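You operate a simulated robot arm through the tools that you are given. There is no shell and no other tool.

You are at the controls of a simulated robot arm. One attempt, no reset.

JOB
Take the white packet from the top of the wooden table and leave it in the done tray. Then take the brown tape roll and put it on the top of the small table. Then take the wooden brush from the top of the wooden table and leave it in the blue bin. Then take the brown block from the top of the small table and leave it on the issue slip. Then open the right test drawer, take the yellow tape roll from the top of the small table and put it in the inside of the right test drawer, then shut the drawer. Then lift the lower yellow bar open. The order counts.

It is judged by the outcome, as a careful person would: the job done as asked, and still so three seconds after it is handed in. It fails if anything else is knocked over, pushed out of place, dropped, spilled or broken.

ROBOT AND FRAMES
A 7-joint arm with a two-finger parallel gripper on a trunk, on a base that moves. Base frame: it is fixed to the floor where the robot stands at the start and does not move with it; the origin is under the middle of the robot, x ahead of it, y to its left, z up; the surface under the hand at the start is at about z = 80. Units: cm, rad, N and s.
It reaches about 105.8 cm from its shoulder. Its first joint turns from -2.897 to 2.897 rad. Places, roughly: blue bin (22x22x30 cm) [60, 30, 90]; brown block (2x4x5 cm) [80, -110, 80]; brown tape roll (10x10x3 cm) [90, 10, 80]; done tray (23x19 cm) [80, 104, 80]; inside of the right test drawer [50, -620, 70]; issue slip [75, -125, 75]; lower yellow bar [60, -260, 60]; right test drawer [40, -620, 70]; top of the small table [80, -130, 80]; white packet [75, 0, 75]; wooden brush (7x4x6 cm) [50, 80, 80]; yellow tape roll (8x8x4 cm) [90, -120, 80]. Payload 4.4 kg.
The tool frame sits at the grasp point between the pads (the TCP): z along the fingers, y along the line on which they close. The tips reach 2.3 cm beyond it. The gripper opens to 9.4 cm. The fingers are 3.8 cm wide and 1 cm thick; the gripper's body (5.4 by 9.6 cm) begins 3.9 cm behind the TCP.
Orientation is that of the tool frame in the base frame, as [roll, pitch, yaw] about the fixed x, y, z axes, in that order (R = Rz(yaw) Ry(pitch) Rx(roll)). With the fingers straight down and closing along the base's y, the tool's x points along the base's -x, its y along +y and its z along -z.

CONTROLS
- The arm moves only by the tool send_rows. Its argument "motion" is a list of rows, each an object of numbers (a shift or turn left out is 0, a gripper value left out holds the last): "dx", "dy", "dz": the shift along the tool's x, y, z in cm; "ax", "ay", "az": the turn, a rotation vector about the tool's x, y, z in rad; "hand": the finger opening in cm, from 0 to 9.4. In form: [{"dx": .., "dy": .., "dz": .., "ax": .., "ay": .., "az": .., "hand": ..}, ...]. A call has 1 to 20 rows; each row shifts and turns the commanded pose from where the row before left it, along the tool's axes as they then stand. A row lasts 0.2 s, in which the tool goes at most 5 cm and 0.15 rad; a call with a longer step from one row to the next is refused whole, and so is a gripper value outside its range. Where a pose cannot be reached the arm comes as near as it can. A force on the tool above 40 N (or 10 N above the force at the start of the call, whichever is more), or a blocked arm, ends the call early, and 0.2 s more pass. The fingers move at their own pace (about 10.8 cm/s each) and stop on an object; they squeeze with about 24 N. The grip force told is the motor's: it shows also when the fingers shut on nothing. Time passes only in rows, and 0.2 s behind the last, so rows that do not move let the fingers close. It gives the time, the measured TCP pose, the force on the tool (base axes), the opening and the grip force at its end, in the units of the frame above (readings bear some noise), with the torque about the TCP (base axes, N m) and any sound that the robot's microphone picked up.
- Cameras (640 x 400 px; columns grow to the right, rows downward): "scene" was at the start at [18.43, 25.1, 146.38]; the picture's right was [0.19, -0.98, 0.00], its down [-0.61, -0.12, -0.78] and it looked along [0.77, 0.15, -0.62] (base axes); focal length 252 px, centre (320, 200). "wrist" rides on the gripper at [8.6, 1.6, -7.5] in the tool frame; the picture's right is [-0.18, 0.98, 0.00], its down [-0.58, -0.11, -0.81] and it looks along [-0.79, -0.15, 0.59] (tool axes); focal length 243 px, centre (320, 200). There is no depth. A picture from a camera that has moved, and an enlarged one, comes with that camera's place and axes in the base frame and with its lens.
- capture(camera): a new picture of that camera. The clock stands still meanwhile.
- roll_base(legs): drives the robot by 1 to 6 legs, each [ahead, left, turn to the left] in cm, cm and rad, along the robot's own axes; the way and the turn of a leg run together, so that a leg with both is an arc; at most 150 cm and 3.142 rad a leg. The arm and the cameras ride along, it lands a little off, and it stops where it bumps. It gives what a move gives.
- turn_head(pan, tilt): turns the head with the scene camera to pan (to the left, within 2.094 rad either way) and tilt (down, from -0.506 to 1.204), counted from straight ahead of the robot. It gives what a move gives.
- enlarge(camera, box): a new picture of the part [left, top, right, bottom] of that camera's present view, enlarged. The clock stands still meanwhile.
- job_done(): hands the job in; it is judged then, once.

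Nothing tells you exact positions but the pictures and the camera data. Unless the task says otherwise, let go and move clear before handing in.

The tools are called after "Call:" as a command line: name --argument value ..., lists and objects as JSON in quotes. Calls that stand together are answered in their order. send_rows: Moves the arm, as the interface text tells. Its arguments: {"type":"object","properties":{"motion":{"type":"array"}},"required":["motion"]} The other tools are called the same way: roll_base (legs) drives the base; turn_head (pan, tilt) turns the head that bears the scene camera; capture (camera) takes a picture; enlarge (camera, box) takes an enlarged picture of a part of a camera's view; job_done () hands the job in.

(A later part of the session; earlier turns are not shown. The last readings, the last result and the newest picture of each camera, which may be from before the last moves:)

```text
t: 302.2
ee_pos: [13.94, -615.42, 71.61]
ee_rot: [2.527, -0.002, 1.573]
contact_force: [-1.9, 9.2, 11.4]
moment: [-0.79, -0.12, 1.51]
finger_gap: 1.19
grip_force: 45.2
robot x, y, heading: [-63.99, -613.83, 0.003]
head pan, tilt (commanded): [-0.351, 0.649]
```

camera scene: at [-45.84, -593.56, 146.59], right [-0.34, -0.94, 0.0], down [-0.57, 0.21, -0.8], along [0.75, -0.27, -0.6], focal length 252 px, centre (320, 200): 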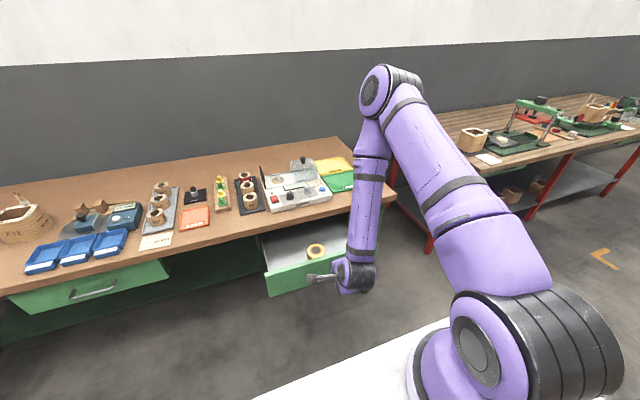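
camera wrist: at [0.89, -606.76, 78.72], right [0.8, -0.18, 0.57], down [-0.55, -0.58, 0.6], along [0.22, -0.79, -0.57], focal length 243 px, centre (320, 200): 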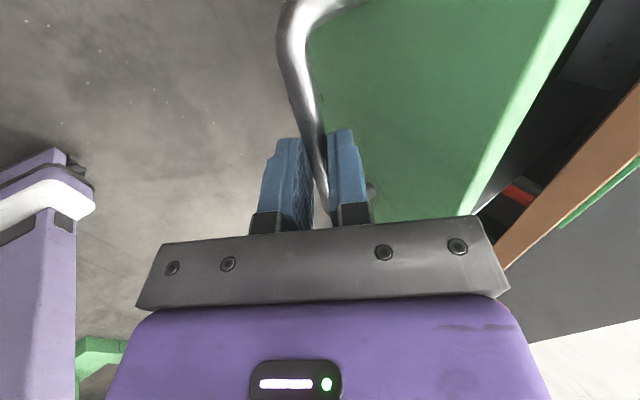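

Call:
send_rows --motion '[{"dy": 0.816, "dz": 0.578}, {"dy": 0.816, "dz": 0.578}, {"dy": 0.816, "dz": 0.578}, {"dy": 0.816, "dz": 0.578}, {"dy": 0.816, "dz": 0.578}, {"dy": 0.816, "dz": 0.578}, {"dy": 0.816, "dz": 0.578}, {"dy": 0.816, "dz": 0.578}, {"dy": 0.816, "dz": 0.578}, {"dy": 0.816, "dz": 0.578}, {}]'

Call:
capture --camera "wrist"

Call:
enlarge --camera "scene" --box '[230, 180, 400, 290]'

```text
t: 304.6
ee_pos: [23.97, -615.51, 71.44]
ee_rot: [2.53, 0.0, 1.574]
contact_force: [-0.1, 9.3, 8.8]
moment: [-0.55, -0.13, 1.7]
finger_gap: 1.16
grip_force: 45.2
robot x, y, heading: [-64.07, -613.89, -0.003]
head pan, tilt (commanded): [-0.351, 0.649]
```

```text
taken
camera wrist: at [21.03, -606.7, 78.71], right [0.8, -0.18, 0.57], down [-0.55, -0.58, 0.6], along [0.22, -0.79, -0.57], focal length 243 px, centre (320, 200)
```

wrist: 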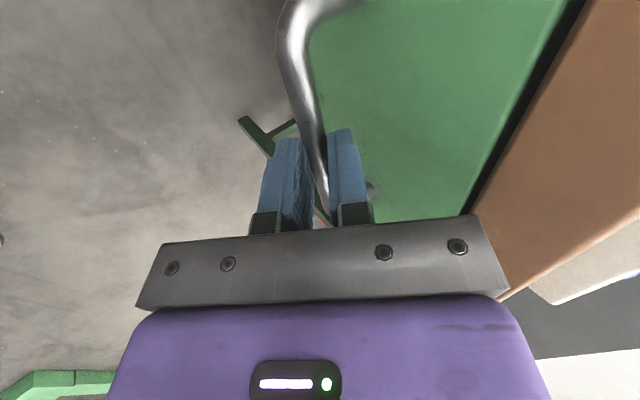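

```text
3.64 times, centred on (315, 235) of scene
camera zoom: at [-45.87, -593.53, 146.59], right [-0.34, -0.94, 0.0], down [-0.57, 0.21, -0.8], along [0.75, -0.27, -0.6], focal length 916 px, centre (338, 73)
```

zoom: 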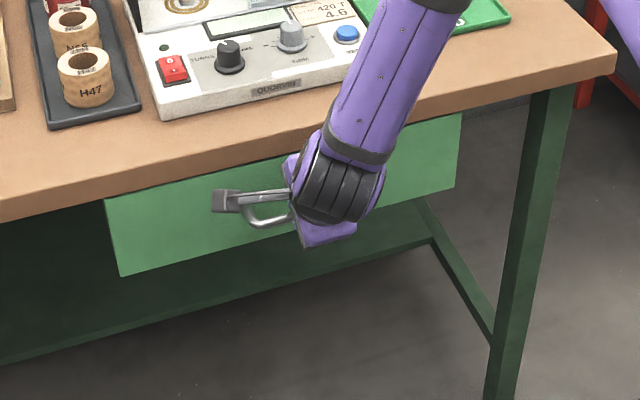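

Nearly shut: about 1–1.5 cm remain. I'll push on in small steps until it stops.

Call:
send_rows --motion '[{"dy": 0.33, "dz": 0.23}, {"dy": 0.33, "dz": 0.23}, {"dy": 0.33, "dz": 0.23}, {}]'

Call:
capture --camera "wrist"

```text
t: 305.6
ee_pos: [25.25, -615.34, 71.59]
ee_rot: [2.525, 0.001, 1.576]
contact_force: [2.2, 11.6, 12.1]
moment: [-0.82, -0.21, 1.51]
finger_gap: 1.2
grip_force: 44.6
robot x, y, heading: [-63.97, -613.87, -0.005]
head pan, tilt (commanded): [-0.351, 0.649]
```

```text
taken
camera wrist: at [22.2, -606.7, 78.7], right [0.8, -0.18, 0.57], down [-0.55, -0.58, 0.6], along [0.22, -0.79, -0.57], focal length 243 px, centre (320, 200)
```

wrist: 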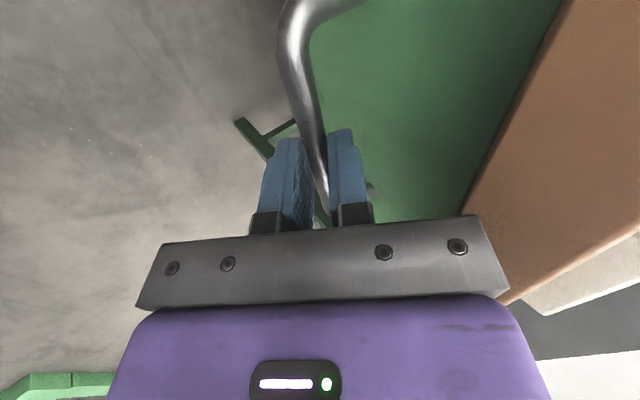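

Call:
send_rows --motion '[{"dy": 0.25, "dz": 0.17}, {"dy": 0.25, "dz": 0.17}, {}]'

Call:
capture --camera "wrist"

```text
t: 306.4
ee_pos: [25.57, -615.39, 71.55]
ee_rot: [2.532, -0.002, 1.576]
contact_force: [-30.8, 5.3, 22.3]
moment: [-0.77, 0.27, 1.56]
finger_gap: 1.17
grip_force: 44.8
robot x, y, heading: [-64.07, -614.04, 0.001]
head pan, tilt (commanded): [-0.351, 0.649]
```

```text
taken
camera wrist: at [22.54, -606.72, 78.67], right [0.81, -0.18, 0.56], down [-0.55, -0.58, 0.6], along [0.22, -0.79, -0.57], focal length 243 px, centre (320, 200)
```

wrist: 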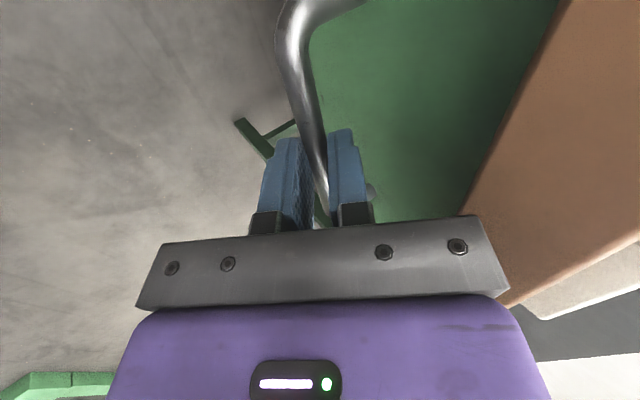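

A firm stop force shows the drawer is shut. I'll relieve slightly, open, and withdraw along the finger axis without dragging the handle.

Call:
send_rows --motion '[{"dy": -0.12, "dz": -0.08}, {"hand": 2}, {"hand": 2.6}, {"hand": 2.6}, {}]'

Call:
capture --camera "wrist"

```text
t: 307.6
ee_pos: [25.64, -615.48, 71.55]
ee_rot: [2.527, 0.001, 1.573]
contact_force: [0.6, -0.8, -0.7]
moment: [-0.01, -0.01, 0.01]
finger_gap: 2.62
grip_force: 0.2
robot x, y, heading: [-64.29, -613.84, 0.001]
head pan, tilt (commanded): [-0.351, 0.649]
```

```text
taken
camera wrist: at [22.69, -606.72, 78.65], right [0.8, -0.18, 0.57], down [-0.55, -0.58, 0.6], along [0.22, -0.79, -0.57], focal length 243 px, centre (320, 200)
```

wrist: 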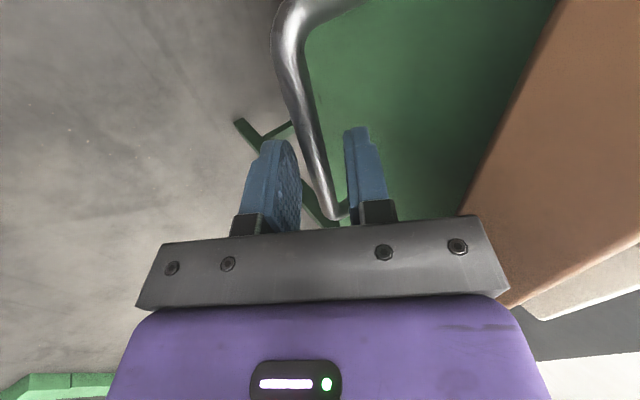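

Call:
send_rows --motion '[{"dz": -1}, {"dz": -2}, {"dz": -3}, {"dz": -4}, {"dz": -4}, {"dz": -4}, {}]'

Call:
capture --camera "scene"

Call:
enlarge --camera "scene" --box '[230, 170, 400, 280]'

```text
t: 309.2
ee_pos: [15.27, -615.44, 86.37]
ee_rot: [2.528, -0.001, 1.573]
contact_force: [0.0, 0.4, 0.4]
moment: [-0.03, 0.03, -0.02]
finger_gap: 2.59
grip_force: 0.0
robot x, y, heading: [-64.18, -613.75, 0.001]
head pan, tilt (commanded): [-0.351, 0.649]
```

```text
taken
camera scene: at [-45.81, -593.56, 146.59], right [-0.34, -0.94, 0.0], down [-0.57, 0.21, -0.8], along [0.75, -0.27, -0.6], focal length 252 px, centre (320, 200)
```

scene: 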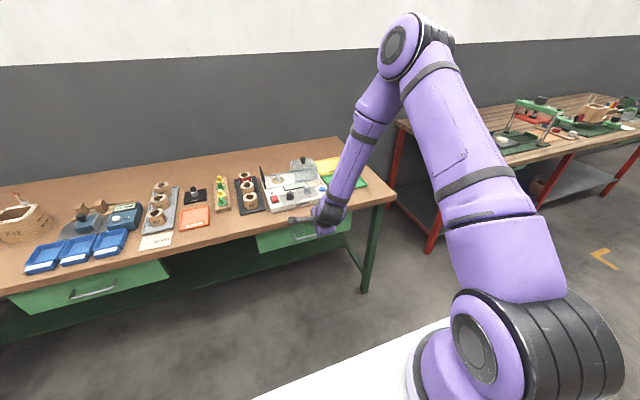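

```text
3.64 times, centred on (315, 225) of scene
camera zoom: at [-45.81, -593.56, 146.59], right [-0.34, -0.94, 0.0], down [-0.57, 0.21, -0.8], along [0.75, -0.27, -0.6], focal length 916 px, centre (338, 109)
```

zoom: 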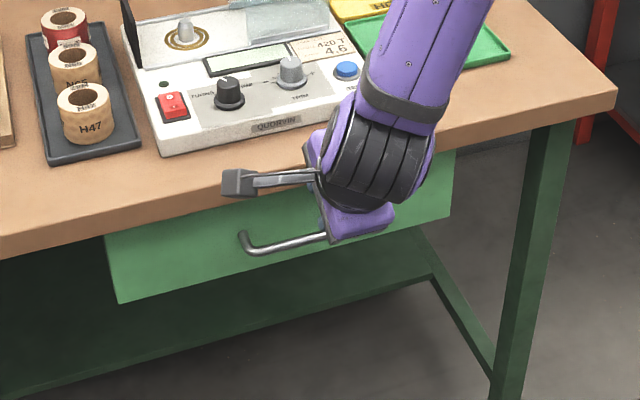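

The drawer is shut. I'll raise and straighten the gripper, then drive back to the shelf for the lower yellow bar.

Call:
send_rows --motion '[{"dy": 2.7, "dz": -3.8}, {"dy": 2.7, "dz": -3.8}, {"dy": 2.7, "dz": -3.8}, {"ax": 0.1228}, {"ax": 0.1228}, {"ax": 0.1228}, {"ax": 0.1228}, {"ax": 0.1228}, {"dz": -4}, {"dz": -4}, {"dz": -4}, {"dz": -4}, {"dz": -4}, {}]'

Call:
capture --camera "scene"

Call:
roll_base --legs '[[10, 0, 0], [0, 120, 0], [0, 120, 0]]'

Call:
turn_head --pan 0.45 --tilt 0.65

Call:
capture --camera "scene"

```text
t: 312.2
ee_pos: [15.49, -615.6, 120.42]
ee_rot: [3.141, 0.0, 1.573]
contact_force: [0.3, -0.3, -0.3]
moment: [0.01, 0.03, 0.0]
finger_gap: 2.58
grip_force: 0.1
robot x, y, heading: [-63.63, -614.23, -0.006]
head pan, tilt (commanded): [-0.351, 0.649]
```

```text
taken
camera scene: at [-45.82, -593.56, 146.59], right [-0.34, -0.94, 0.0], down [-0.57, 0.21, -0.8], along [0.75, -0.27, -0.6], focal length 252 px, centre (320, 200)
```

scene: 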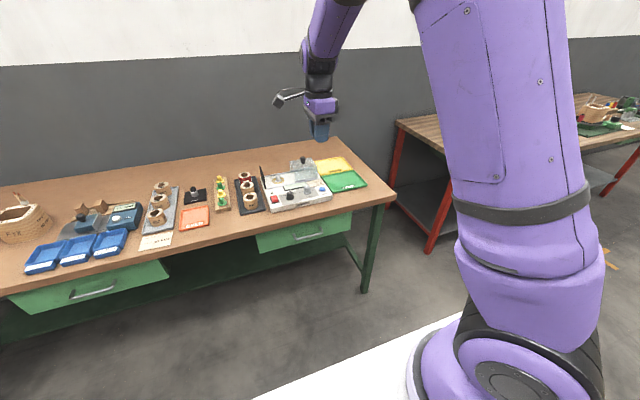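

```text
t: 324.8
ee_pos: [24.52, -372.51, 120.17]
ee_rot: [-3.141, -0.002, 1.578]
contact_force: [-0.3, 0.4, 0.2]
moment: [0.03, -0.01, 0.0]
finger_gap: 2.6
grip_force: 0.1
robot x, y, heading: [-54.93, -371.24, 0.004]
head pan, tilt (commanded): [-0.351, 0.649]
```

```text
t: 325.9
ee_pos: [24.58, -372.5, 120.36]
ee_rot: [3.141, 0.001, 1.578]
contact_force: [-0.1, 0.5, 1.0]
moment: [0.02, -0.03, -0.01]
finger_gap: 2.58
grip_force: 0.0
robot x, y, heading: [-54.8, -371.44, 0.004]
head pan, tilt (commanded): [0.45, 0.649]
```

```text
taken
camera scene: at [-37.15, -344.04, 146.59], right [0.44, -0.9, 0.0], down [-0.54, -0.27, -0.8], along [0.72, 0.35, -0.6], focal length 252 px, centre (320, 200)
```

scene: 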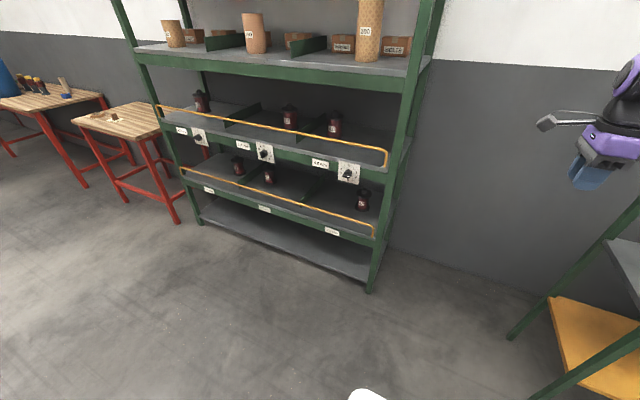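

I see the shelf's lower yellow bar: a long rod with bent ends. I'll look at it closely.

Call:
enlarge --camera "scene" --box '[150, 90, 300, 190]'

Call:
enlarge --camera "scene" --box '[270, 140, 420, 240]'

Call:
enlarge --camera "scene" --box '[160, 150, 250, 210]'

```text
4.00 times, centred on (225, 140) of scene
camera zoom: at [-37.15, -344.04, 146.59], right [0.44, -0.9, 0.0], down [-0.54, -0.27, -0.8], along [0.72, 0.35, -0.6], focal length 1008 px, centre (700, 440)
```

zoom: 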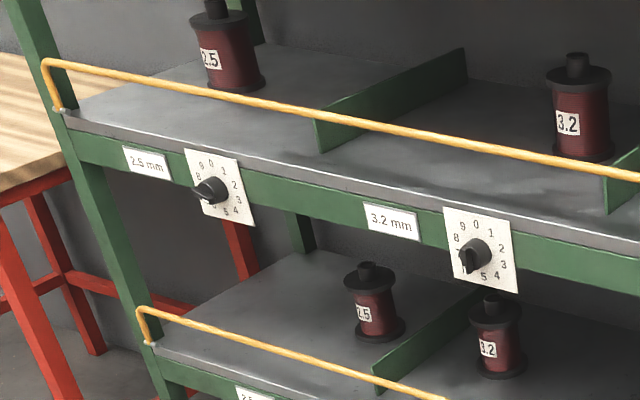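

```text
4.00 times, centred on (345, 190) of scene
camera zoom: at [-37.15, -344.04, 146.59], right [0.44, -0.9, 0.0], down [-0.54, -0.27, -0.8], along [0.72, 0.35, -0.6], focal length 1008 px, centre (220, 240)
```

zoom: 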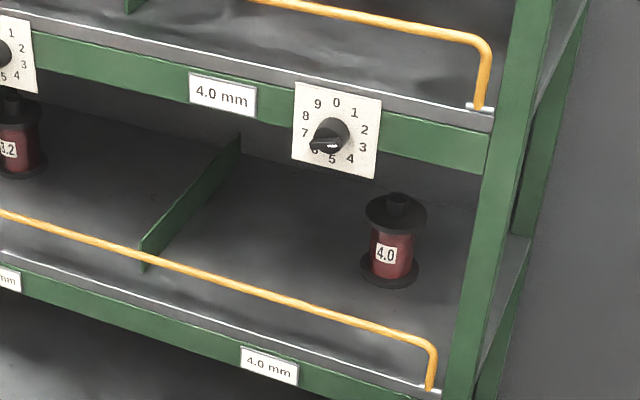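

```text
6.67 times, centred on (205, 180) of scene
camera zoom: at [-37.15, -344.04, 146.59], right [0.44, -0.9, 0.0], down [-0.54, -0.27, -0.8], along [0.72, 0.35, -0.6], focal length 1680 px, centre (1087, 333)
```

zoom: 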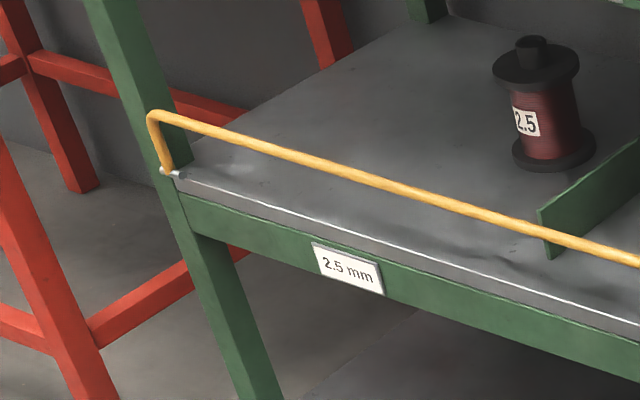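

The bar is a rod about 140 cm long at x≈60, z≈57.5, with short arms down to pins at the shelf edge. I need to see how its ends are mounted, so I'll drive in front of the shelf.

Call:
roll_base --legs '[[0, 95, -0.004]]'

Call:
turn_head --pan 0.0 --tilt 0.65

Call:
capture --camera "scene"

Call:
capture --camera "wrist"

```text
t: 330.9
ee_pos: [24.48, -277.77, 120.22]
ee_rot: [-3.142, 0.001, 1.571]
contact_force: [0.4, -0.1, -0.5]
moment: [-0.01, 0.01, 0.02]
finger_gap: 2.59
grip_force: 0.1
robot x, y, heading: [-54.91, -276.2, -0.002]
head pan, tilt (commanded): [0.45, 0.649]
```

```text
t: 331.8
ee_pos: [24.29, -277.7, 120.33]
ee_rot: [3.141, 0.0, 1.57]
contact_force: [-1.2, -0.7, -0.4]
moment: [-0.01, 0.02, 0.01]
finger_gap: 2.59
grip_force: 0.1
robot x, y, heading: [-55.12, -275.76, -0.003]
head pan, tilt (commanded): [0.0, 0.649]
```

```text
taken
camera scene: at [-36.22, -252.66, 146.59], right [0.0, -1.0, 0.0], down [-0.6, 0.0, -0.8], along [0.8, 0.0, -0.6], focal length 252 px, centre (320, 200)
```

scene: 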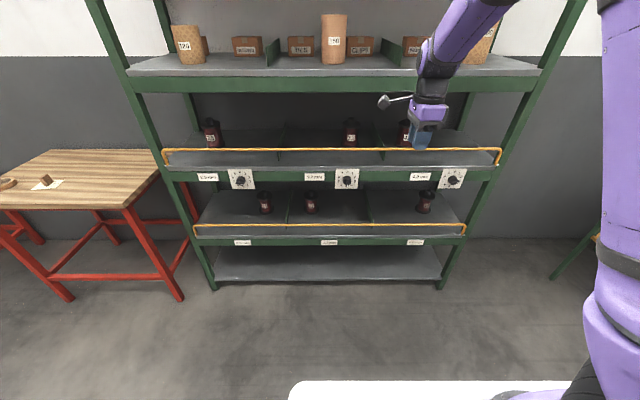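

```text
taken
camera wrist: at [26.01, -269.09, 127.79], right [0.98, -0.18, 0.0], down [-0.11, -0.58, 0.81], along [-0.15, -0.79, -0.59], focal length 243 px, centre (320, 200)
```

wrist: 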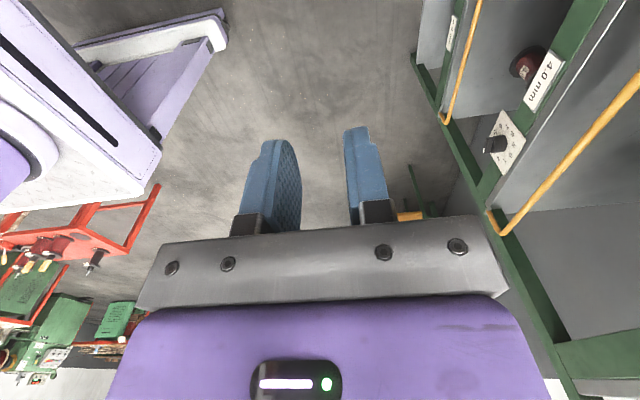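

Call:
enlarge --camera "scene" --box '[180, 205, 270, 265]'

Call:
enlarge --camera "scene" --box '[400, 205, 490, 265]'

Call:
enlarge --camera "wrist" --box '[400, 0, 640, 160]'

Call:
enlarge --camera "scene" --box '[150, 130, 240, 190]'

```text
6.67 times, centred on (225, 235) of scene
camera zoom: at [-36.22, -252.66, 146.59], right [0.0, -1.0, 0.0], down [-0.6, 0.0, -0.8], along [0.8, 0.0, -0.6], focal length 1680 px, centre (953, -33)
```

zoom: 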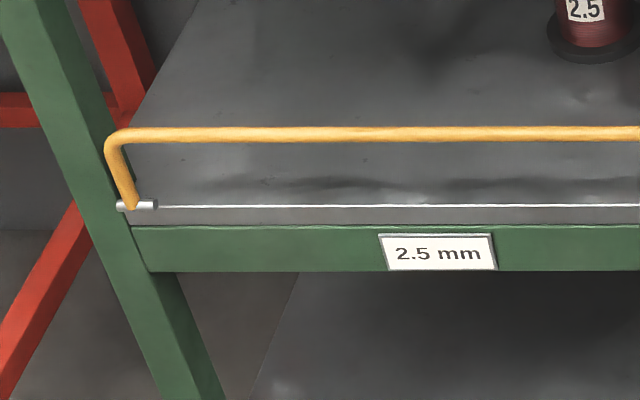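

```text
6.67 times, centred on (445, 235) of scene
camera zoom: at [-36.22, -252.66, 146.59], right [0.0, -1.0, 0.0], down [-0.6, 0.0, -0.8], along [0.8, 0.0, -0.6], focal length 1680 px, centre (-513, -33)
```

zoom: 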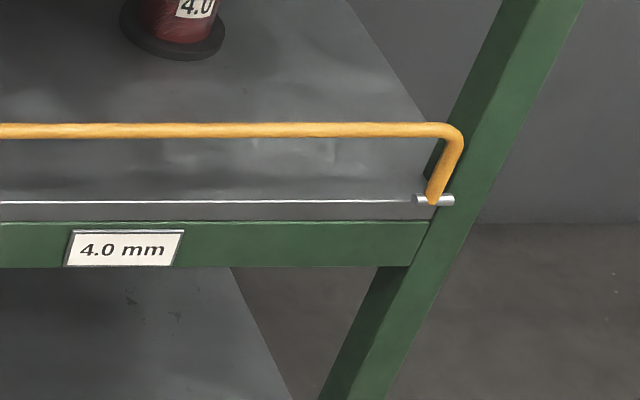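

```text
2.50 times, centred on (520, 80) of wrist
camera zoom: at [26.01, -269.09, 127.79], right [0.98, -0.18, 0.0], down [-0.11, -0.58, 0.81], along [-0.15, -0.79, -0.59], focal length 606 px, centre (-180, 500)
```

zoom: 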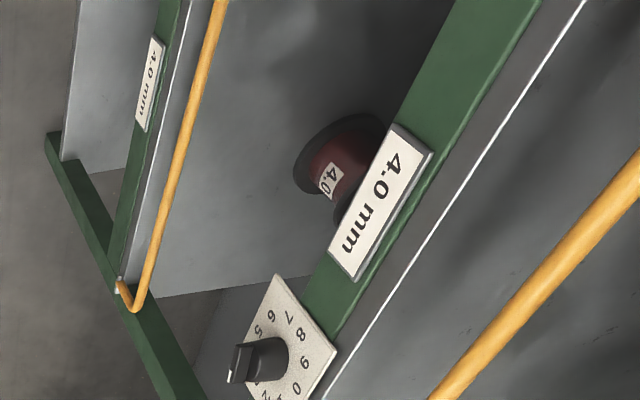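

```text
6.67 times, centred on (195, 160) of scene
camera zoom: at [-36.22, -252.66, 146.59], right [0.0, -1.0, 0.0], down [-0.6, 0.0, -0.8], along [0.8, 0.0, -0.6], focal length 1680 px, centre (1153, 467)
```

zoom: 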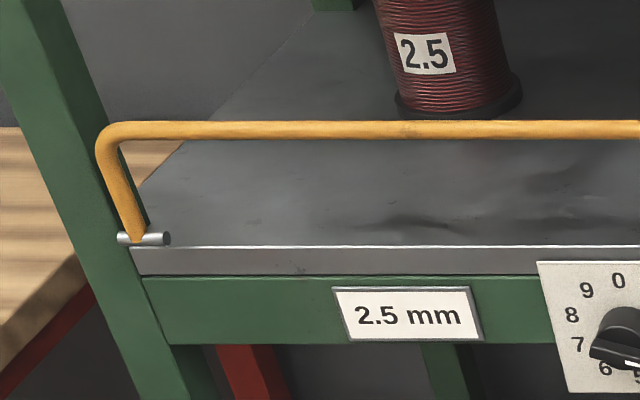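

The bar is a U-shaped rod hinged on pins at both ends of the shelf's front edge, currently upright. I'll retract the arm, then drive up in front of the shelf at y≈-250, between the dials and dividers.

Call:
send_rows --motion '[{"dy": -4}, {"dy": -4}, {"dy": -4}, {"dy": -4}, {"dy": -4}, {"dy": -4}, {}]'

Call:
roll_base --legs '[[0, 26, 0], [46, 0, 0]]'

Call:
turn_head --pan -0.25 --tilt 0.75

Call:
capture --camera "scene"

Call:
capture --camera "wrist"

```text
t: 333.4
ee_pos: [0.4, -277.82, 120.35]
ee_rot: [-3.141, -0.001, 1.573]
contact_force: [0.1, -0.4, 0.4]
moment: [-0.02, 0.0, 0.01]
finger_gap: 2.57
grip_force: 0.0
robot x, y, heading: [-54.5, -276.01, -0.005]
head pan, tilt (commanded): [0.0, 0.649]
```

```text
t: 337.6
ee_pos: [46.85, -252.06, 120.19]
ee_rot: [3.141, -0.001, 1.572]
contact_force: [-1.0, 0.1, 1.3]
moment: [0.02, 0.0, -0.03]
finger_gap: 2.59
grip_force: 0.1
robot x, y, heading: [-8.52, -250.17, -0.005]
head pan, tilt (commanded): [0.0, 0.649]
```

```text
t: 338.4
ee_pos: [46.83, -252.18, 120.29]
ee_rot: [-3.139, 0.002, 1.573]
contact_force: [-0.6, 0.0, 0.7]
moment: [0.01, -0.04, 0.0]
finger_gap: 2.58
grip_force: 0.0
robot x, y, heading: [-8.3, -250.12, -0.002]
head pan, tilt (commanded): [-0.25, 0.75]
```

```text
taken
camera scene: at [9.49, -229.07, 145.74], right [-0.25, -0.97, 0.0], down [-0.66, 0.17, -0.73], along [0.71, -0.18, -0.68], focal length 252 px, centre (320, 200)
```

scene: 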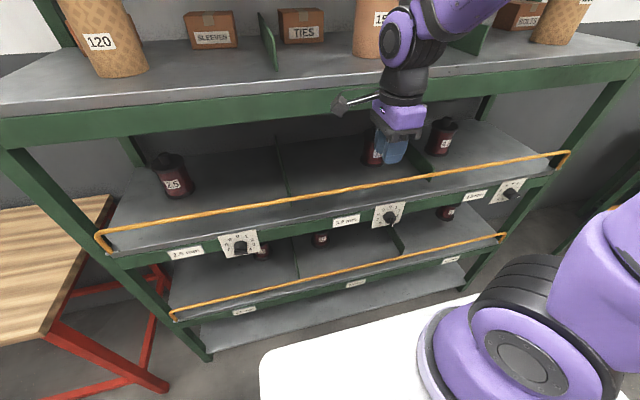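

```text
taken
camera wrist: at [48.4, -243.44, 127.84], right [0.98, -0.18, 0.0], down [-0.11, -0.58, 0.81], along [-0.15, -0.79, -0.59], focal length 243 px, centre (320, 200)
```

wrist: 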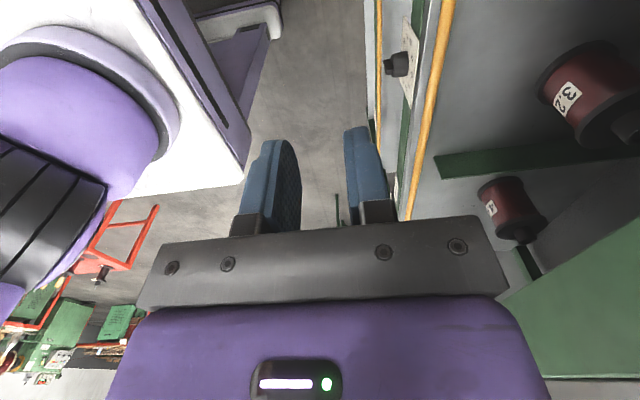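

I'm in position. I'll enlarge the bar's left end and middle to fix its exact position and lean.

Call:
enlarge --camera "scene" --box '[150, 270, 255, 340]'

Call:
enlarge --camera "scene" --box '[285, 230, 405, 310]'

Call:
enlarge --camera "scene" --box '[450, 200, 540, 260]'

```text
5.71 times, centred on (202, 305) of scene
camera zoom: at [9.49, -229.07, 145.74], right [-0.25, -0.97, 0.0], down [-0.66, 0.17, -0.73], along [0.71, -0.18, -0.68], focal length 1440 px, centre (991, -400)
```

zoom: 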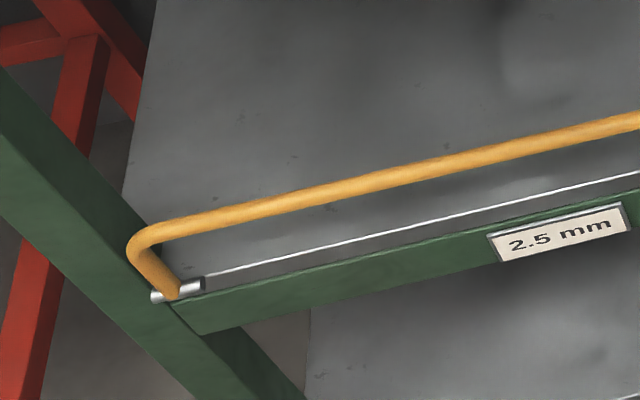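

```text
5.00 times, centred on (345, 270) of scene
camera zoom: at [9.49, -229.07, 145.74], right [-0.25, -0.97, 0.0], down [-0.66, 0.17, -0.73], along [0.71, -0.18, -0.68], focal length 1260 px, centre (195, -150)
```

zoom: 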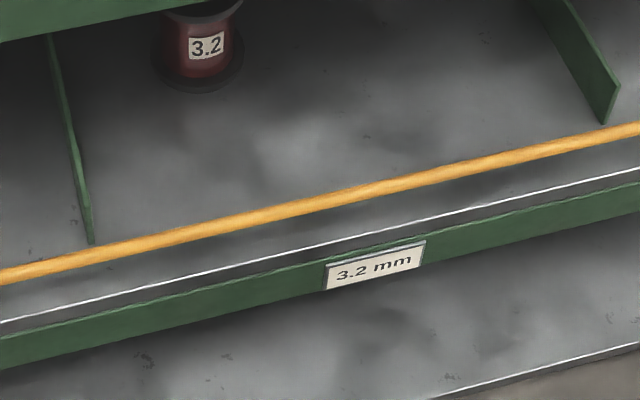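

```text
6.67 times, centred on (495, 230) of scene
camera zoom: at [9.49, -229.07, 145.74], right [-0.25, -0.97, 0.0], down [-0.66, 0.17, -0.73], along [0.71, -0.18, -0.68], focal length 1680 px, centre (-847, 0)
```

zoom: 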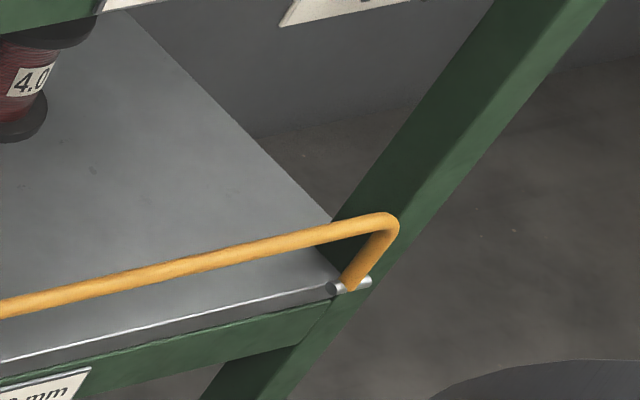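

The bar at mid-length is at about [59.3, -252, 56.8], directly above the shelf edge, with the hinge pins near z≈50. I'll go down in front of the shelf first, staying clear of the dials.

Call:
send_rows --motion '[{"dz": 4.4}, {"dz": 4.4}, {"dz": 4.4}, {"dz": 4.4}, {"dz": 4.4}, {"dz": 4.4}, {"dz": 4.4}, {"dz": 4.4}, {"dz": 4.4}, {"dz": 4}, {}]'

Call:
capture --camera "scene"

Call:
capture --camera "wrist"

```text
t: 340.8
ee_pos: [46.51, -251.71, 77.9]
ee_rot: [3.121, 0.001, 1.573]
contact_force: [-0.4, -0.5, -0.1]
moment: [-0.03, 0.01, 0.0]
finger_gap: 2.61
grip_force: 0.0
out of reach, approached as far as the arm can: row 4, 5
robot x, y, heading: [-9.13, -250.47, -0.004]
head pan, tilt (commanded): [-0.25, 0.75]
```

```text
taken
camera scene: at [7.3, -228.83, 145.92], right [-0.25, -0.97, 0.0], down [-0.65, 0.17, -0.74], along [0.72, -0.18, -0.67], focal length 252 px, centre (320, 200)
```

scene: 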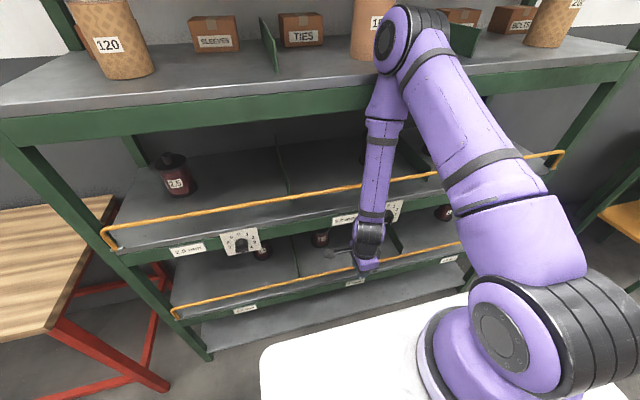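

```text
taken
camera wrist: at [47.93, -243.0, 85.5], right [0.98, -0.18, 0.02], down [-0.12, -0.58, 0.8], along [-0.13, -0.79, -0.59], focal length 243 px, centre (320, 200)
```

wrist: 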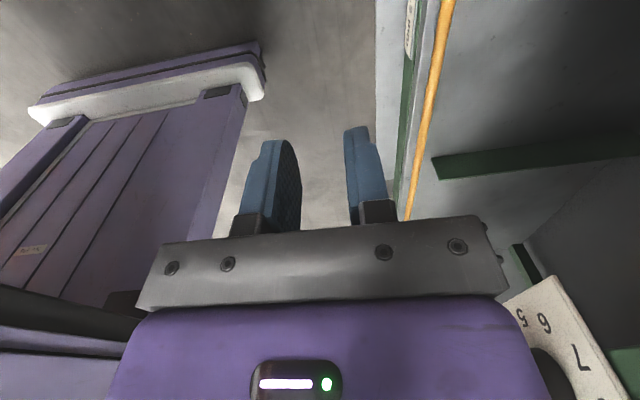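

The base seems to have rocked back slightly (camera shifted ~2 cm), so some part of the arm may be touching the shelf. I'll look closely before any further motion.

Call:
enlarge --camera "scene" --box '[330, 0, 510, 120]'

Call:
enlarge --camera "scene" --box '[300, 160, 450, 290]'

Call:
enlarge --camera "wrist" --box '[340, 160, 640, 400]'

```text
3.33 times, centred on (420, 60) of scene
camera zoom: at [7.3, -228.83, 145.92], right [-0.25, -0.97, 0.0], down [-0.65, 0.17, -0.74], along [0.72, -0.18, -0.67], focal length 840 px, centre (-13, 667)
```

zoom: 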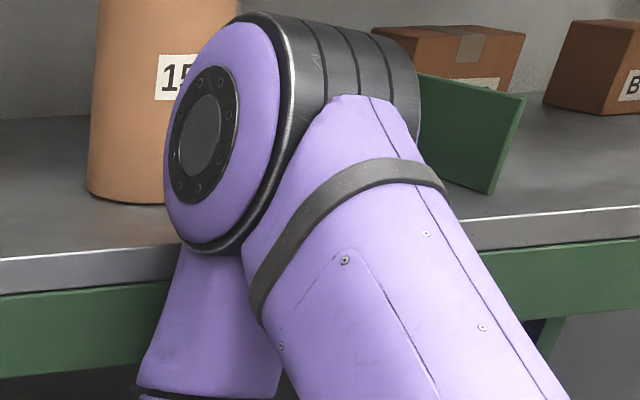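

```text
3.08 times, centred on (375, 225) of scene
camera zoom: at [7.3, -228.83, 145.92], right [-0.25, -0.97, 0.0], down [-0.65, 0.17, -0.74], along [0.72, -0.18, -0.67], focal length 775 px, centre (151, 123)
```

zoom: 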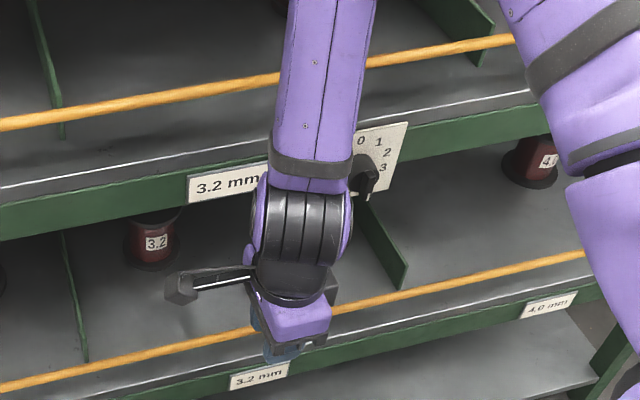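

```text
1.67 times, centred on (490, 280) of wrist
camera zoom: at [47.93, -243.0, 85.5], right [0.98, -0.18, 0.02], down [-0.12, -0.58, 0.8], along [-0.13, -0.79, -0.59], focal length 404 px, centre (37, 67)
```

zoom: 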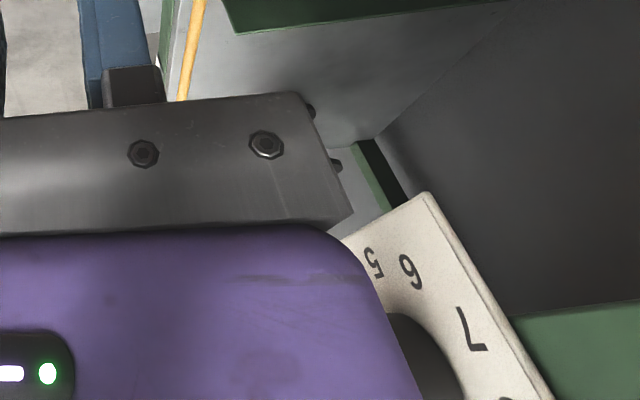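

Call:
turn_head --pan -0.6 --tilt 0.3

Call:
capture --camera "scene"

Call:
turn_head --pan -0.6 --tilt 1.0

Call:
capture --camera "scene"

```text
t: 341.7
ee_pos: [46.44, -251.79, 77.87]
ee_rot: [3.122, 0.0, 1.573]
contact_force: [1.3, 0.3, 1.1]
moment: [-0.02, -0.02, 0.01]
finger_gap: 2.57
grip_force: 0.1
robot x, y, heading: [-9.06, -250.03, 0.001]
head pan, tilt (commanded): [-0.6, 0.3]
```

```text
taken
camera scene: at [6.92, -232.04, 149.96], right [-0.57, -0.82, -0.01], down [-0.23, 0.17, -0.96], along [0.79, -0.54, -0.29], focal length 252 px, centre (320, 200)
```

scene: 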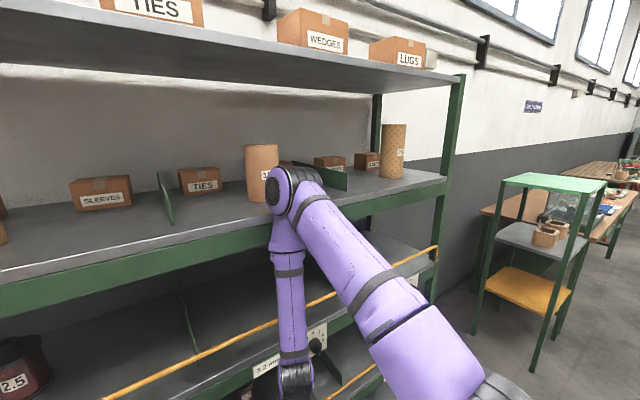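

```text
t: 342.8
ee_pos: [46.56, -251.65, 78.01]
ee_rot: [3.122, -0.001, 1.571]
contact_force: [0.5, 0.2, 0.2]
moment: [-0.01, -0.04, -0.01]
finger_gap: 2.58
grip_force: 0.0
robot x, y, heading: [-9.11, -250.6, -0.003]
head pan, tilt (commanded): [-0.6, 1.0]
```

```text
taken
camera scene: at [5.04, -230.71, 144.0], right [-0.57, -0.82, -0.01], down [-0.69, 0.48, -0.55], along [0.46, -0.31, -0.83], focal length 252 px, centre (320, 200)
```

scene: 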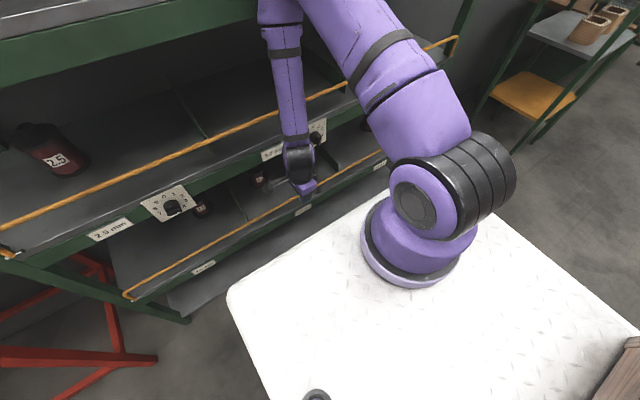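

The pitch persists, so the elbow is probably pressing on the upper shelf's front edge. I'll back the base straight away from the shelf by 10 cm and check that the tilt disappears.

Call:
roll_base --legs '[[-10, 0, 0]]'

Call:
turn_head --pan -0.25 --tilt 0.5

Call:
capture --camera "scene"

```text
t: 343.9
ee_pos: [37.61, -251.91, 76.84]
ee_rot: [-3.14, 0.0, 1.572]
contact_force: [0.3, -0.3, -0.7]
moment: [-0.01, -0.01, 0.01]
finger_gap: 2.57
grip_force: 0.0
robot x, y, heading: [-18.71, -250.43, 0.0]
head pan, tilt (commanded): [-0.6, 1.0]
```

```text
t: 344.9
ee_pos: [37.61, -251.99, 76.92]
ee_rot: [3.14, 0.0, 1.571]
contact_force: [0.1, 0.4, 0.2]
moment: [-0.02, -0.02, 0.0]
finger_gap: 2.58
grip_force: 0.1
robot x, y, heading: [-18.22, -250.41, -0.001]
head pan, tilt (commanded): [-0.25, 0.499]
```

```text
taken
camera scene: at [0.23, -229.26, 147.92], right [-0.25, -0.97, 0.0], down [-0.46, 0.12, -0.88], along [0.85, -0.22, -0.48], focal length 252 px, centre (320, 200)
```

scene: 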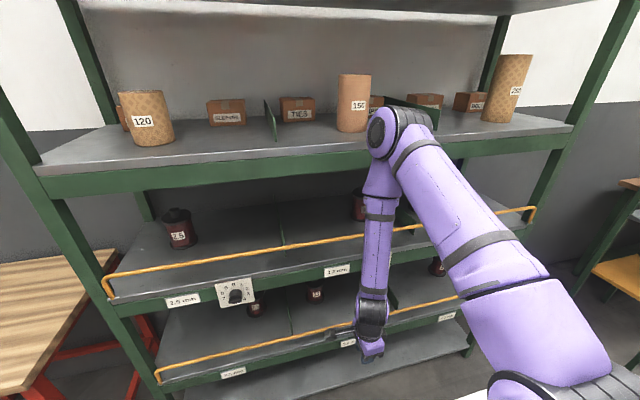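

The tilt is gone and the shelf items stand as before, so the elbow had only leaned on the shelf edge. From this farther base position the arm will be straighter; I'll extend forward to x≈50 and check.

Call:
send_rows --motion '[{"dy": 3.1, "dz": 0.7}, {"dy": 3.1, "dz": 0.7}, {"dy": 3.1, "dz": 0.7}, {"dy": 3.1, "dz": 0.7}, {}]'

Call:
capture --camera "scene"

Call:
capture --camera "wrist"

```text
t: 346.1
ee_pos: [50.03, -252.01, 74.12]
ee_rot: [3.142, 0.0, 1.571]
contact_force: [0.2, -0.3, 0.4]
moment: [-0.02, 0.01, 0.01]
finger_gap: 2.59
grip_force: 0.0
robot x, y, heading: [-18.63, -250.35, -0.002]
head pan, tilt (commanded): [-0.25, 0.499]
```

```text
taken
camera scene: at [0.23, -229.25, 147.93], right [-0.25, -0.97, 0.0], down [-0.46, 0.12, -0.88], along [0.85, -0.22, -0.48], focal length 252 px, centre (320, 200)
```

scene: 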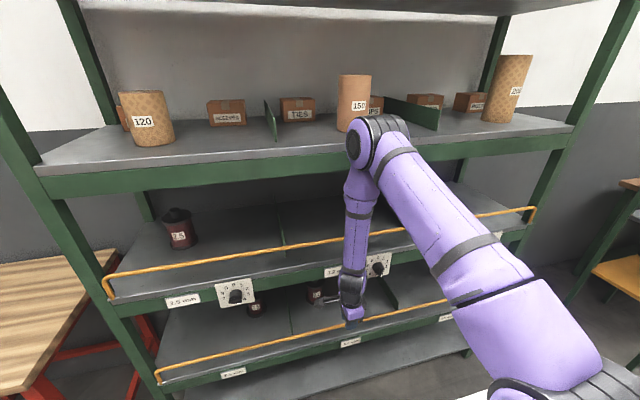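

```text
taken
camera wrist: at [51.59, -243.24, 81.6], right [0.98, -0.18, 0.0], down [-0.11, -0.58, 0.81], along [-0.15, -0.79, -0.59], focal length 243 px, centre (320, 200)
```

wrist: 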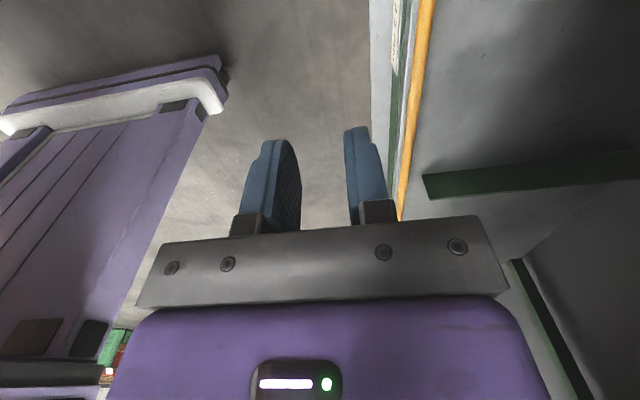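

Stable, no contact. The bar is at x≈59.0–59.3, z≈56.8. I'll tilt the gripper 30° forward and approach to about 9 cm from the bar.

Call:
send_rows --motion '[{"ax": -0.1309, "hand": 3.6}, {"ax": -0.1309}, {"ax": -0.1309}, {"ax": -0.1309}, {"dy": -0.257, "dz": 3.5}, {"dy": -0.257, "dz": 3.5}, {"dy": -0.257, "dz": 3.5}, {}]'

Call:
capture --camera "wrist"

Call:
capture --camera "scene"

```text
t: 347.9
ee_pos: [54.61, -251.8, 64.34]
ee_rot: [2.617, 0.0, 1.569]
contact_force: [0.6, 0.0, -0.5]
moment: [0.03, -0.01, 0.0]
finger_gap: 3.61
grip_force: 0.1
robot x, y, heading: [-18.57, -250.26, -0.004]
head pan, tilt (commanded): [-0.25, 0.499]
```

```text
taken
camera wrist: at [52.29, -243.11, 71.8], right [0.85, -0.18, 0.49], down [-0.5, -0.58, 0.64], along [0.17, -0.79, -0.59], focal length 243 px, centre (320, 200)
```

wrist: 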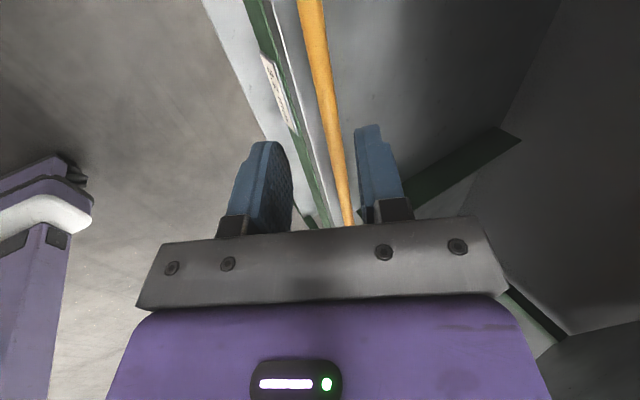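

```text
taken
camera scene: at [0.23, -229.25, 147.93], right [-0.25, -0.97, 0.0], down [-0.46, 0.12, -0.88], along [0.85, -0.22, -0.48], focal length 252 px, centre (320, 200)
```

scene: 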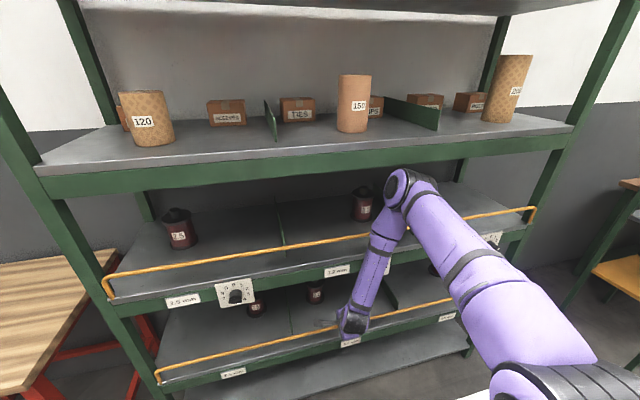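

The bar appears about 0.45 cm toward the upper finger. I'll correct and advance 5 cm, then look.

Call:
send_rows --motion '[{"dy": 0.45}, {"dz": 2.5}, {"dz": 2.5}, {}]'

Call:
capture --camera "wrist"

```text
t: 348.9
ee_pos: [57.54, -251.81, 60.43]
ee_rot: [2.617, 0.0, 1.571]
contact_force: [-0.1, 0.3, 0.1]
moment: [0.04, 0.03, 0.02]
finger_gap: 3.59
grip_force: 0.1
robot x, y, heading: [-18.72, -250.39, -0.003]
head pan, tilt (commanded): [-0.25, 0.499]
```

```text
taken
camera wrist: at [55.11, -243.12, 67.77], right [0.85, -0.18, 0.49], down [-0.5, -0.58, 0.64], along [0.17, -0.79, -0.59], focal length 243 px, centre (320, 200)
```

wrist: 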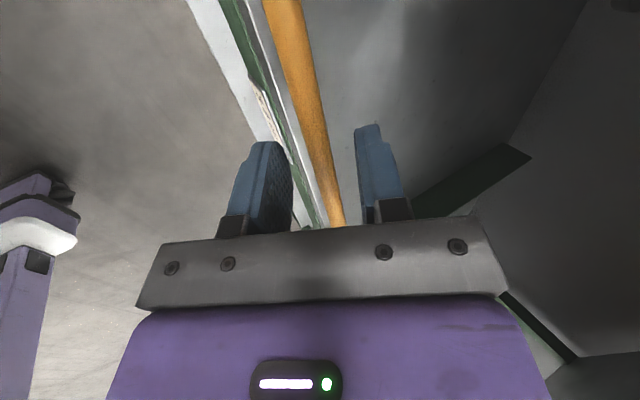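

Call:
send_rows --motion '[{"dz": 1.6}, {"dz": 1.5}, {}]'

Call:
capture --camera "wrist"

```text
t: 349.7
ee_pos: [58.97, -251.74, 57.76]
ee_rot: [2.618, -0.003, 1.572]
contact_force: [-0.7, 0.4, -0.4]
moment: [0.04, -0.02, -0.02]
finger_gap: 3.63
grip_force: 0.1
robot x, y, heading: [-19.19, -250.3, -0.004]
head pan, tilt (commanded): [-0.25, 0.499]
```

```text
taken
camera wrist: at [56.64, -243.15, 65.06], right [0.85, -0.18, 0.49], down [-0.5, -0.58, 0.64], along [0.17, -0.79, -0.59], focal length 243 px, centre (320, 200)
```

wrist: 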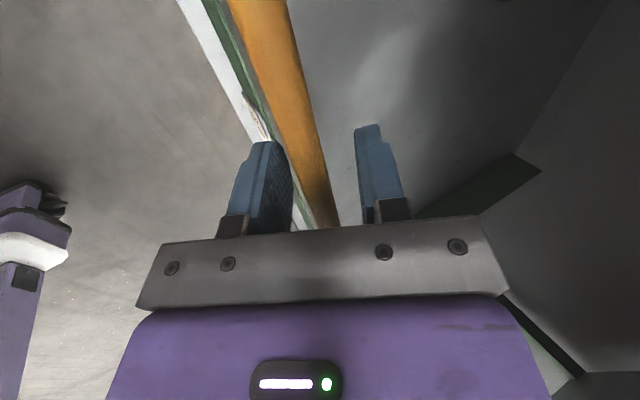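

The bar is between the pads, slightly nearer the lower finger. I'll shift a little and close gently.

Call:
send_rows --motion '[{"dy": -0.35}, {"hand": 2.6}, {"hand": 2}, {"hand": 1.4}, {"hand": 1}, {"hand": 0.8}, {"hand": 0.8}]'

Call:
capture --camera "wrist"

```text
t: 351.3
ee_pos: [58.65, -251.85, 57.54]
ee_rot: [2.617, 0.0, 1.571]
contact_force: [5.2, -0.9, 10.6]
moment: [-0.42, 0.0, 0.82]
finger_gap: 1.2
grip_force: 44.8
robot x, y, heading: [-18.45, -250.24, -0.001]
head pan, tilt (commanded): [-0.25, 0.499]
```

```text
taken
camera wrist: at [56.33, -243.19, 64.96], right [0.85, -0.18, 0.49], down [-0.5, -0.58, 0.64], along [0.17, -0.79, -0.59], focal length 243 px, centre (320, 200)
```

wrist: 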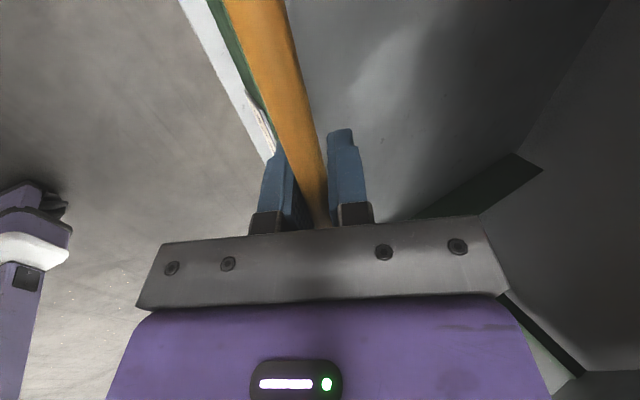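

The bar is gripped. I'll test which way it moves: first a gentle half-centimetre pull outward (-x).

Call:
send_rows --motion '[{"dy": -0.26, "dz": -0.15}, {"dy": -0.26, "dz": -0.15}, {}]'

```text
t: 352.1
ee_pos: [57.99, -251.76, 57.57]
ee_rot: [2.619, 0.0, 1.571]
contact_force: [3.3, 2.5, -9.0]
moment: [-0.8, -0.12, 0.78]
finger_gap: 1.16
grip_force: 44.4
robot x, y, heading: [-18.3, -250.29, -0.004]
head pan, tilt (commanded): [-0.25, 0.499]
```

It moves outward freely, following a hinge arc. I'll guide it along the arc in small steps, watching the forces.

Call:
send_rows --motion '[{"dy": -0.828, "dz": -0.324}, {"dy": -0.864, "dz": -0.212}, {}]'

Call:
capture --camera "scene"

```text
t: 352.9
ee_pos: [56.26, -251.88, 57.09]
ee_rot: [2.619, -0.003, 1.569]
contact_force: [1.5, 5.5, -5.0]
moment: [-1.03, -0.05, 0.64]
finger_gap: 1.19
grip_force: 45.1
robot x, y, heading: [-18.69, -250.39, -0.006]
head pan, tilt (commanded): [-0.25, 0.499]
```

```text
taken
camera scene: at [0.25, -229.23, 147.92], right [-0.25, -0.97, 0.0], down [-0.46, 0.12, -0.88], along [0.85, -0.22, -0.48], focal length 252 px, centre (320, 200)
```

scene: 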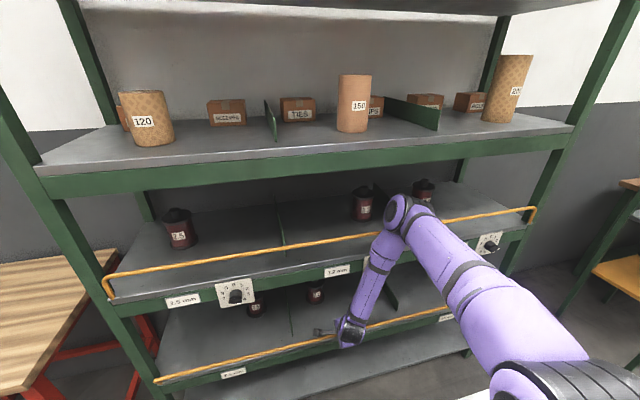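

Call:
send_rows --motion '[{"dy": -0.884, "dz": -0.098}, {"dy": -0.89, "dz": 0.018}, {"dy": -0.879, "dz": 0.134}, {}]'

Call:
capture --camera "wrist"

Call:
enlarge --camera "scene" --box '[140, 280, 380, 400]'

```text
t: 353.9
ee_pos: [53.93, -252.03, 55.83]
ee_rot: [2.62, 0.0, 1.572]
contact_force: [-0.6, 3.0, -2.1]
moment: [-1.19, -0.05, 0.49]
finger_gap: 1.2
grip_force: 44.7
robot x, y, heading: [-18.97, -250.26, -0.007]
head pan, tilt (commanded): [-0.25, 0.499]
```

```text
taken
camera wrist: at [51.62, -243.22, 63.16], right [0.85, -0.18, 0.49], down [-0.5, -0.58, 0.64], along [0.17, -0.79, -0.59], focal length 243 px, centre (320, 200)
```

wrist: 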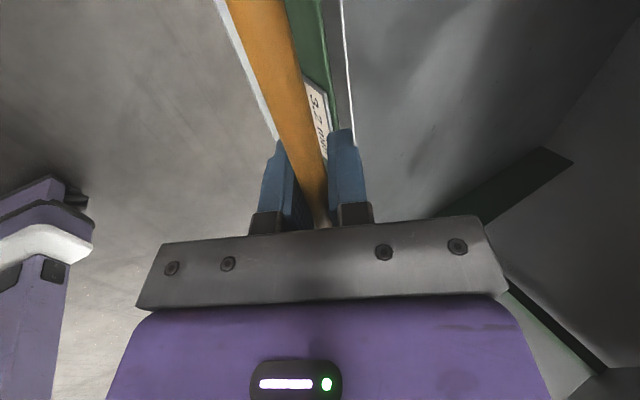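

```text
2.67 times, centred on (260, 340) of scene
camera zoom: at [0.24, -229.24, 147.93], right [-0.25, -0.97, 0.0], down [-0.46, 0.12, -0.88], along [0.85, -0.22, -0.48], focal length 672 px, centre (480, -173)
```

zoom: 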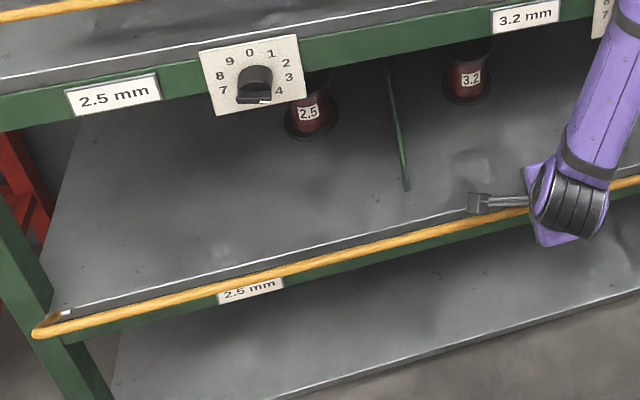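

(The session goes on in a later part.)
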